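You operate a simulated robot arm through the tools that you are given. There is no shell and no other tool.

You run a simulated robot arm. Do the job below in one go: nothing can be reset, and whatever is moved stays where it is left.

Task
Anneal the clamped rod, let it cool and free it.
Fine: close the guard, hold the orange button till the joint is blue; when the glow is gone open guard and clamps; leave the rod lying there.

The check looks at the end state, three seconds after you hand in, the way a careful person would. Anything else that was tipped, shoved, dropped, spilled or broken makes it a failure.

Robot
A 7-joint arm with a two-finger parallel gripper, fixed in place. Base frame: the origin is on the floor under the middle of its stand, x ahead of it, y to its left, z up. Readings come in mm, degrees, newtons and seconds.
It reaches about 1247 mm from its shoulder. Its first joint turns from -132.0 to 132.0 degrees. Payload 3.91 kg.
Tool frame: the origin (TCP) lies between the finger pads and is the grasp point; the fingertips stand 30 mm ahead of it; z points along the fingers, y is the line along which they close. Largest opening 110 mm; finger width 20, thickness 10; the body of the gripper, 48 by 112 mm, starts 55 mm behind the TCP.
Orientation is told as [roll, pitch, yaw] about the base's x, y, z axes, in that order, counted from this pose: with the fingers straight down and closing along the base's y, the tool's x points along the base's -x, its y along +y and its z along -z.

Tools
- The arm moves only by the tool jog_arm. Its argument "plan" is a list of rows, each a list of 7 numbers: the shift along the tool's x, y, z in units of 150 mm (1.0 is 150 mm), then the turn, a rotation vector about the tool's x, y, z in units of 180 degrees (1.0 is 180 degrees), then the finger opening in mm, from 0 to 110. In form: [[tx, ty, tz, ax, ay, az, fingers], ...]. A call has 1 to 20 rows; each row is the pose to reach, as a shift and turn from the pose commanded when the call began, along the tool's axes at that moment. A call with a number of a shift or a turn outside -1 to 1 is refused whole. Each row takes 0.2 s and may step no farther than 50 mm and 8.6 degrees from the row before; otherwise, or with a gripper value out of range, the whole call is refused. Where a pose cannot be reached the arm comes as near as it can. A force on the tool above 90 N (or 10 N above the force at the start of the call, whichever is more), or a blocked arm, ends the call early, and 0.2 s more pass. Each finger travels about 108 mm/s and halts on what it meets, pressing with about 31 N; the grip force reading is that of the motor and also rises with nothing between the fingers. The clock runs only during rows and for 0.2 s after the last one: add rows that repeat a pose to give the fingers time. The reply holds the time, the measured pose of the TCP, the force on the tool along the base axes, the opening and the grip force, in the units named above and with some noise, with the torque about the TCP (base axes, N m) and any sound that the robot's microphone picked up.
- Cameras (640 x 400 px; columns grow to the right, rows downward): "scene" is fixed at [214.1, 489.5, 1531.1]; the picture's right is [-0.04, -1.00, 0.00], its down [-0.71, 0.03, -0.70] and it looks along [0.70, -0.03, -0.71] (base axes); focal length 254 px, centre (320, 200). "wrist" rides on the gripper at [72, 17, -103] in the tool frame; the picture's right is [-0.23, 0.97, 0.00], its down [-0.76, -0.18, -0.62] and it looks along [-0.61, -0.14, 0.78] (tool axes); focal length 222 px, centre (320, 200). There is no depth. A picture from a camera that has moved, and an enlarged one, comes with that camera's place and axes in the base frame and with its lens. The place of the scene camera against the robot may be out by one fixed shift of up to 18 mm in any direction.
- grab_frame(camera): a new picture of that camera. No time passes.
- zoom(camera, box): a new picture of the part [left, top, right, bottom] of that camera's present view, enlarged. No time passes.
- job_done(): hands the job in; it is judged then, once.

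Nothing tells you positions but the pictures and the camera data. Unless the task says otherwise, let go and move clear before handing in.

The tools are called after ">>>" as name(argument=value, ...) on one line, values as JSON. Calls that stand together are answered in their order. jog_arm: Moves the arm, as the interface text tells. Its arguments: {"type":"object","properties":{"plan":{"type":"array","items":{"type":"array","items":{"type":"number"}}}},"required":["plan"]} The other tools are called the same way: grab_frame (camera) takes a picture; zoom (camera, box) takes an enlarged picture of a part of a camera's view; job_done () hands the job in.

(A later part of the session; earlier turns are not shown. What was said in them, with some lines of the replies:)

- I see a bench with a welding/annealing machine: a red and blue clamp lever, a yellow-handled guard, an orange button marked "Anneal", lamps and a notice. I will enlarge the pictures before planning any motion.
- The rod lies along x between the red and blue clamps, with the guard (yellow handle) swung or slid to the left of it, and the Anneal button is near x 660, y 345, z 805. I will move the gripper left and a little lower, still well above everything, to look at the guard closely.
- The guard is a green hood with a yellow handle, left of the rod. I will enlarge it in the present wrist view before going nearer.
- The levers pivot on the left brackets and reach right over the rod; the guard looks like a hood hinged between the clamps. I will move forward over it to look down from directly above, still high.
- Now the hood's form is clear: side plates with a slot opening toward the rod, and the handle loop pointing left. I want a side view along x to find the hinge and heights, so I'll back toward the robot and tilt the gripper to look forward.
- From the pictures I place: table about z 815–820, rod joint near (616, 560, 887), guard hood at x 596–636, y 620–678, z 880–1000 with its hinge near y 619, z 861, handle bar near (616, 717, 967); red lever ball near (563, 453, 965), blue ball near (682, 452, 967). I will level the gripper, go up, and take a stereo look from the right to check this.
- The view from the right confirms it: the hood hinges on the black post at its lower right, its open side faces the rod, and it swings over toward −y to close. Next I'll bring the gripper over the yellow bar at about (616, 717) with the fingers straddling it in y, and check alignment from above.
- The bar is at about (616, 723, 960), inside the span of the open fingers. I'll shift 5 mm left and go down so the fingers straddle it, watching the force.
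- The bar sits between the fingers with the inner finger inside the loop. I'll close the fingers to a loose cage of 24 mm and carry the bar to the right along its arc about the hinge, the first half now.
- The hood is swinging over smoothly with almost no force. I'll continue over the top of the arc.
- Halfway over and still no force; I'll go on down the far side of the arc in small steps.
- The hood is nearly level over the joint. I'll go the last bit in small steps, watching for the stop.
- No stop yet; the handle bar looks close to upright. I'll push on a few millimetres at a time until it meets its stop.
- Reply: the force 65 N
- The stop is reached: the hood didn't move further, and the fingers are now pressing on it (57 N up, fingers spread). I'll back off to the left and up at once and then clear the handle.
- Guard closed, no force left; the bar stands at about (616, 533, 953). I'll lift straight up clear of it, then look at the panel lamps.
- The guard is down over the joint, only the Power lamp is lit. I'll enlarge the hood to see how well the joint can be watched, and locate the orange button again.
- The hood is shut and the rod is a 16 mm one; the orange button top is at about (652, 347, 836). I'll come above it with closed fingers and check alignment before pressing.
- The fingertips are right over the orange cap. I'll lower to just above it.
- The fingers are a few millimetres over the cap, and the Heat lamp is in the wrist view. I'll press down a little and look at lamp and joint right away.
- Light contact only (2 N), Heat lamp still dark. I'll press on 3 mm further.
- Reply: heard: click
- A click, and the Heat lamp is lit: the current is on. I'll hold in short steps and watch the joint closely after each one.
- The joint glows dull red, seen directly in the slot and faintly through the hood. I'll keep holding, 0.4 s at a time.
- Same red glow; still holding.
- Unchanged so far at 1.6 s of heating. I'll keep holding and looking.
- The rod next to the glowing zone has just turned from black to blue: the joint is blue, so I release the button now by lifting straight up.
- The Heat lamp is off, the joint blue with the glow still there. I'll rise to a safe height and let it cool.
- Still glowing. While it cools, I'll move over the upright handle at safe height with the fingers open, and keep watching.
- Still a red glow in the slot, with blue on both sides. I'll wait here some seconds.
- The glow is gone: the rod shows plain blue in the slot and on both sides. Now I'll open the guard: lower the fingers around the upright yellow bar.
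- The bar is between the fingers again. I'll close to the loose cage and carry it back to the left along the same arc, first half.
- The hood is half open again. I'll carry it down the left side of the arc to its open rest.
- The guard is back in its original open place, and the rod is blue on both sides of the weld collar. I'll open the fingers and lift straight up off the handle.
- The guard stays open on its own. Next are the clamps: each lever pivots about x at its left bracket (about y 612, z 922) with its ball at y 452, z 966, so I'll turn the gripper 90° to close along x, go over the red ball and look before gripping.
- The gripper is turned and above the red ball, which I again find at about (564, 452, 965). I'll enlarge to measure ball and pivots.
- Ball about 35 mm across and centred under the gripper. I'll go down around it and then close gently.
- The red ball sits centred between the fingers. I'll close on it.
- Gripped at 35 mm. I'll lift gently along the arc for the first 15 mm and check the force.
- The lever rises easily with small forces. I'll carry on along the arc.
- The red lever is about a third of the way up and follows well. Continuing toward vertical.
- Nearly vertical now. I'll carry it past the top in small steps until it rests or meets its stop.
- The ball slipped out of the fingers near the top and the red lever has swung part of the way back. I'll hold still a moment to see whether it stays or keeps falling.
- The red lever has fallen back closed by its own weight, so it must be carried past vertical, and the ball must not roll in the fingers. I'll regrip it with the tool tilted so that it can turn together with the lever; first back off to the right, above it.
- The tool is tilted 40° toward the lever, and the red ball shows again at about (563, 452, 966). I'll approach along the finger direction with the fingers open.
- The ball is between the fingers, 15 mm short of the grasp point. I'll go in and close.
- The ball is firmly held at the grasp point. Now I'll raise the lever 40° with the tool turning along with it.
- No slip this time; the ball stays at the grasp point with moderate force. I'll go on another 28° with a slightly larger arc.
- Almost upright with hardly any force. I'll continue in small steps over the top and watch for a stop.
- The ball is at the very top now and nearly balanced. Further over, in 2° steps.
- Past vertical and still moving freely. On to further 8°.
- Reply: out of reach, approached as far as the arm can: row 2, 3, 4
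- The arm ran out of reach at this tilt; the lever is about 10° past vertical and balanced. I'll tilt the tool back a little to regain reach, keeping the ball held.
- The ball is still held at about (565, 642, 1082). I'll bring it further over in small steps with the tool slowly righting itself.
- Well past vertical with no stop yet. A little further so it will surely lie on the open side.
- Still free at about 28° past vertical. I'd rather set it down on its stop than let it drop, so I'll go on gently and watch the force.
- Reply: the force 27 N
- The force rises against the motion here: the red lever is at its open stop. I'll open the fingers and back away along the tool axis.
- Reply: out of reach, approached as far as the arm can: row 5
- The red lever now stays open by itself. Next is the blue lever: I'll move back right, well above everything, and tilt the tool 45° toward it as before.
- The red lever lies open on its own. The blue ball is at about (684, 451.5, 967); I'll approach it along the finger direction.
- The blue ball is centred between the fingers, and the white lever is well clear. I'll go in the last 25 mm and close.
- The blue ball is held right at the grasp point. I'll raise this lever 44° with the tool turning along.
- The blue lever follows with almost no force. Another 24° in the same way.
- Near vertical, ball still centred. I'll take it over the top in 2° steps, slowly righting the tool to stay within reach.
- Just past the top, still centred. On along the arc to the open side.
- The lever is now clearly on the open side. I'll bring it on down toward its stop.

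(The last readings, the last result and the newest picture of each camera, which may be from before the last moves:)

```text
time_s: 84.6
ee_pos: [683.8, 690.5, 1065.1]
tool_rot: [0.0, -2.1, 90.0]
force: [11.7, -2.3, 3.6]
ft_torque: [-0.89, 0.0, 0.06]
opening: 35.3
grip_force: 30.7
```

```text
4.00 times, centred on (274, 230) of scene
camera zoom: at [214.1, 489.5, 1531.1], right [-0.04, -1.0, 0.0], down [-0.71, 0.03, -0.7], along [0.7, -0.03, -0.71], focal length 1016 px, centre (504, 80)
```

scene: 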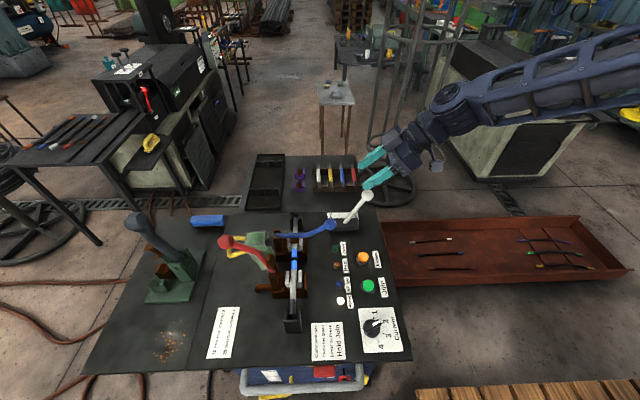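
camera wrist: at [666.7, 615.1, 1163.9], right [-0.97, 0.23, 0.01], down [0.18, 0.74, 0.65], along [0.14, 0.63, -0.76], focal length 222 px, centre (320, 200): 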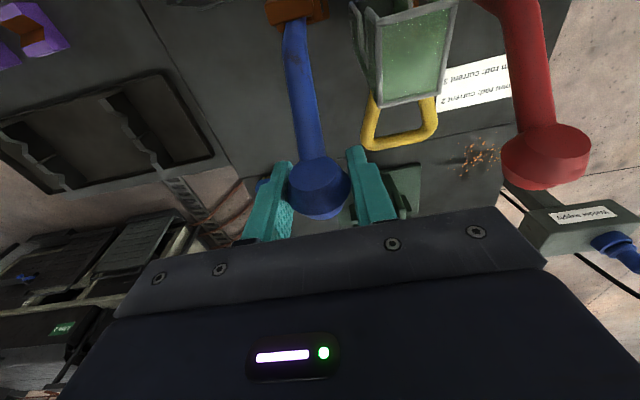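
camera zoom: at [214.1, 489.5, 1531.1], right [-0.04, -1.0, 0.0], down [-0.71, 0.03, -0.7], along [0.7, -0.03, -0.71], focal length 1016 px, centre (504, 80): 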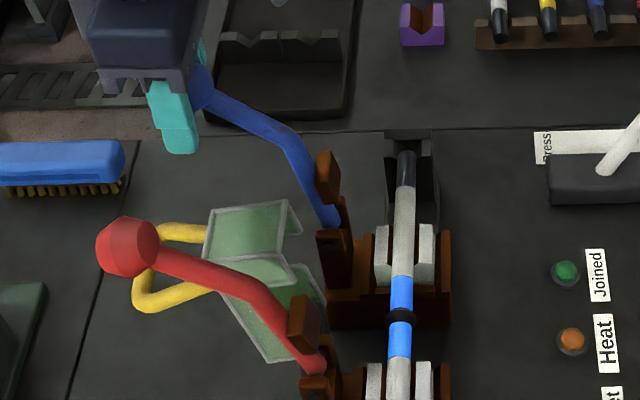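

A few more degrees to reach the stop, watching the force.

>>> jog_arm(plan=[[-0.0327, 0, 0.0198, 0, 0, 0, 5], [-0.064, 0, 0.0416, 0, 0, 0, 5], [-0.0952, 0, 0.064, 0, 0, 0, 5]])

>>> grab_frame(camera="wrist")

>>> zoom(camera="scene", box=[210, 180, 338, 280])

```text
time_s: 85.4
ee_pos: [683.7, 703.6, 1056.7]
tool_rot: [0.0, -1.9, 89.9]
force: [5.4, -17.0, 9.5]
ft_torque: [-0.5, 0.11, 0.01]
opening: 35.5
grip_force: 30.8
```

```text
taken
camera wrist: at [666.8, 628.7, 1155.9], right [-0.97, 0.23, 0.01], down [0.18, 0.74, 0.65], along [0.14, 0.63, -0.76], focal length 222 px, centre (320, 200)
```

wrist: 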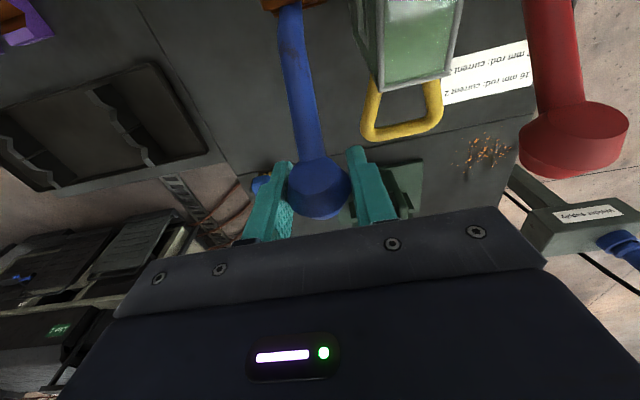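

```text
4.00 times, centred on (274, 230) of scene
camera zoom: at [214.1, 489.5, 1531.1], right [-0.04, -1.0, 0.0], down [-0.71, 0.03, -0.7], along [0.7, -0.03, -0.71], focal length 1016 px, centre (504, 80)
```

zoom: 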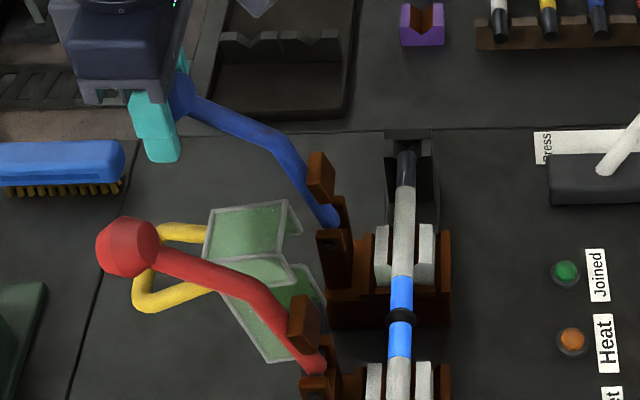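

Stop reached for the blue lever too. I'll open the fingers and lift off straight up.

>>> jog_arm(plan=[[0.01, 0, 0, 0, 0, 0, 60], [0.01, 0, 0, 0, 0, 0, 62], [0.01, 0, -0.2, 0, 0, 0, 62], [0.01, 0, -0.4, 0, 0, 0, 62], [0.03, 0, -0.6, 0, 0, 0, 62]])

>>> grab_frame(camera="wrist")

>>> zoom(camera="scene", box=[210, 180, 338, 280])

```text
time_s: 86.6
ee_pos: [683.4, 696.9, 1144.2]
tool_rot: [0.0, -2.0, 90.0]
force: [-1.0, 0.0, -0.2]
ft_torque: [0.01, 0.0, 0.01]
opening: 62.0
grip_force: 0.0
```

```text
taken
camera wrist: at [666.4, 622.2, 1243.9], right [-0.97, 0.23, 0.01], down [0.18, 0.74, 0.65], along [0.14, 0.63, -0.76], focal length 222 px, centre (320, 200)
```

wrist: 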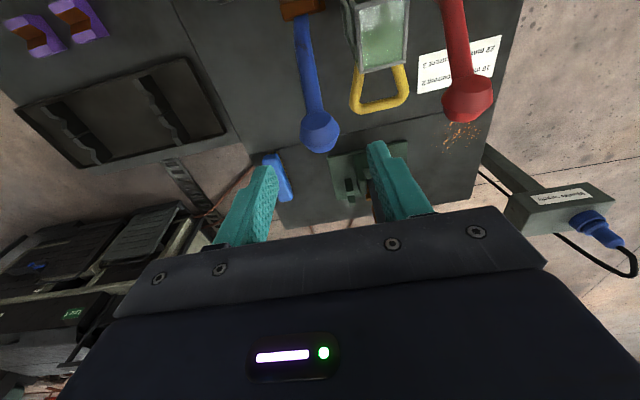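

```text
4.00 times, centred on (274, 230) of scene
camera zoom: at [214.1, 489.5, 1531.1], right [-0.04, -1.0, 0.0], down [-0.71, 0.03, -0.7], along [0.7, -0.03, -0.71], focal length 1016 px, centre (504, 80)
```

zoom: 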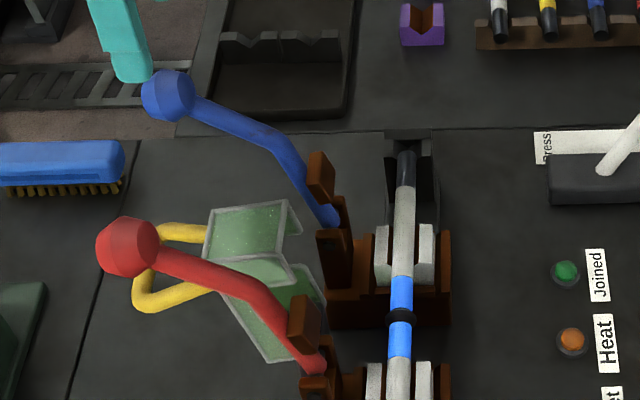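

Both levers stay open and the rod lies in its seats with its blue joint. I'll retreat up and to the right, clear of the bench, and check the whole scene.

>>> jog_arm(plan=[[0.2, 0.05, -0.1, 0, 0, 0, 62], [0.45, 0.1, -0.2, 0, 0, 0, 62], [0.7, 0.15, -0.25, 0, 0, 0, 62], [0.95, 0.2, -0.3, 0, 0, 0, 62]])

>>> jog_arm(plan=[[0.25, 0.05, -0.15, 0, 0, 0, 62], [0.5, 0.1, -0.3, 0, 0, 0, 62], [0.75, 0.15, -0.4, 0, 0, 0, 62], [1.0, 0.2, -0.5, 0, 0, 0, 62]])

>>> jog_arm(plan=[[0.25, 0, 0, 0, 0, 0, 62], [0.5, 0, 0, 0, 0, 0, 62], [0.75, 0, 0, 0, 0, 0, 62]])

>>> grab_frame(camera="scene")

>>> zoom(camera="scene", box=[210, 190, 410, 320])

>>> zoom(camera="scene", box=[262, 205, 326, 335])

```text
time_s: 87.6
ee_pos: [652.5, 553.6, 1183.6]
tool_rot: [0.1, -2.0, 90.0]
force: [0.3, 0.4, -0.9]
ft_torque: [-0.03, 0.0, 0.0]
opening: 62.2
grip_force: 0.0
```

```text
time_s: 88.6
ee_pos: [623.2, 400.9, 1253.9]
tool_rot: [0.1, -1.9, 90.0]
force: [0.0, 0.7, 0.0]
ft_torque: [-0.04, 0.02, 0.0]
opening: 62.0
grip_force: 0.0
```

```text
time_s: 89.4
ee_pos: [624.1, 289.0, 1250.6]
tool_rot: [0.0, -2.0, 90.0]
force: [-0.8, 0.9, -0.7]
ft_torque: [-0.01, 0.0, -0.02]
opening: 61.9
grip_force: 0.1
```

```text
taken
```

scene: 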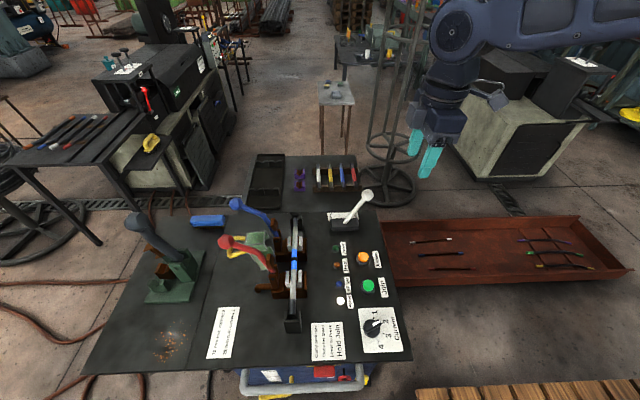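

```text
3.08 times, centred on (310, 255) of scene
camera zoom: at [214.1, 489.5, 1531.1], right [-0.04, -1.0, 0.0], down [-0.71, 0.03, -0.7], along [0.7, -0.03, -0.71], focal length 781 px, centre (351, 31)
```

zoom: 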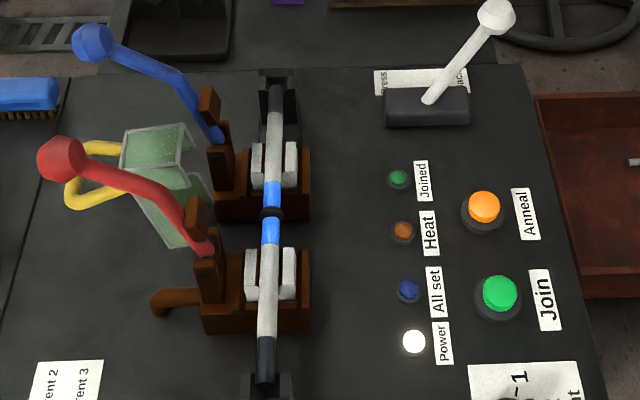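

```text
3.08 times, centred on (294, 270) of scene
camera zoom: at [214.1, 489.5, 1531.1], right [-0.04, -1.0, 0.0], down [-0.71, 0.03, -0.7], along [0.7, -0.03, -0.71], focal length 781 px, centre (400, -15)
```

zoom: 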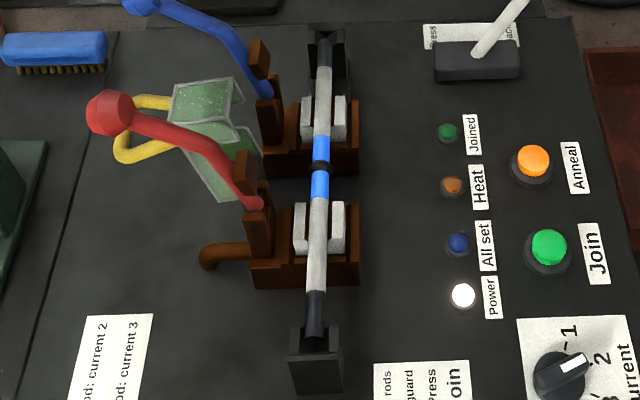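

The guard and both clamps are open, the heat lamp is off, and the rod lies in place. One last close look at the joint before handing in.

>>> zoom(camera="scene", box=[280, 240, 312, 285])

>>> zoom(camera="scene", box=[215, 190, 310, 260])

```text
8.89 times, centred on (296, 262) of scene
camera zoom: at [214.1, 489.5, 1531.1], right [-0.04, -1.0, 0.0], down [-0.71, 0.03, -0.7], along [0.7, -0.03, -0.71], focal length 2257 px, centre (533, -356)
```

zoom: 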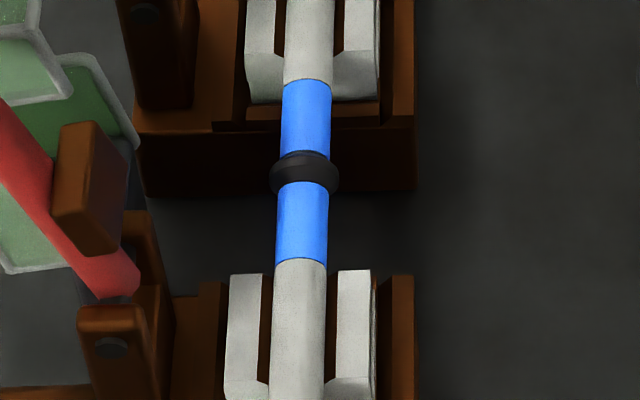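

```text
5.71 times, centred on (262, 225) of scene
camera zoom: at [214.1, 489.5, 1531.1], right [-0.04, -1.0, 0.0], down [-0.71, 0.03, -0.7], along [0.7, -0.03, -0.71], focal length 1451 px, centre (649, 57)
```

zoom: 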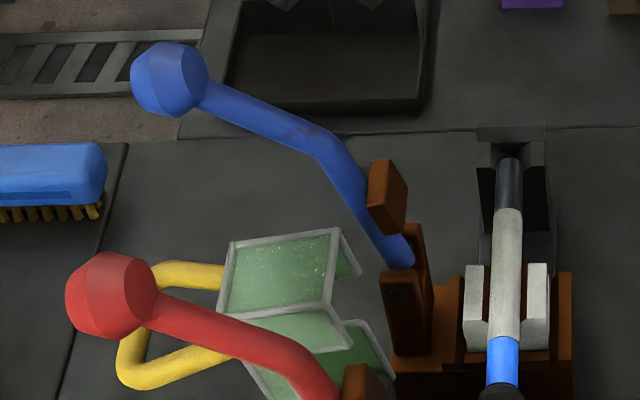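

The joint is blue on both sides of the weld collar with no glow. The guard and both clamps are fully open, the rod rests in its seats, nothing else has moved, and the arm is clear, so I'm handing in.

>>> job_done()

```text
The job is handed in.
```

The rod is annealed, cooled and freed, and I've handed the job in.

- **Anneal:** I closed the guard and held the orange button for about 2 s, until the metal beside the joint turned blue. The metal is blue on both sides, but the weld collar itself stayed black.
- **Cooling:** I waited until the glow was gone before opening anything.
- **Guard and clamps:** the guard is back in its open position, and both clamp levers are on their open stops and stay there.
- **Rod:** it is lying in its seats where it was clamped.

The red clamp lever slipped out of the gripper near the top on my first try and fell back closed. I regripped it and set it on its stop. The final pictures show the rod still in place, nothing else visibly moved, and the arm clear of the bench.
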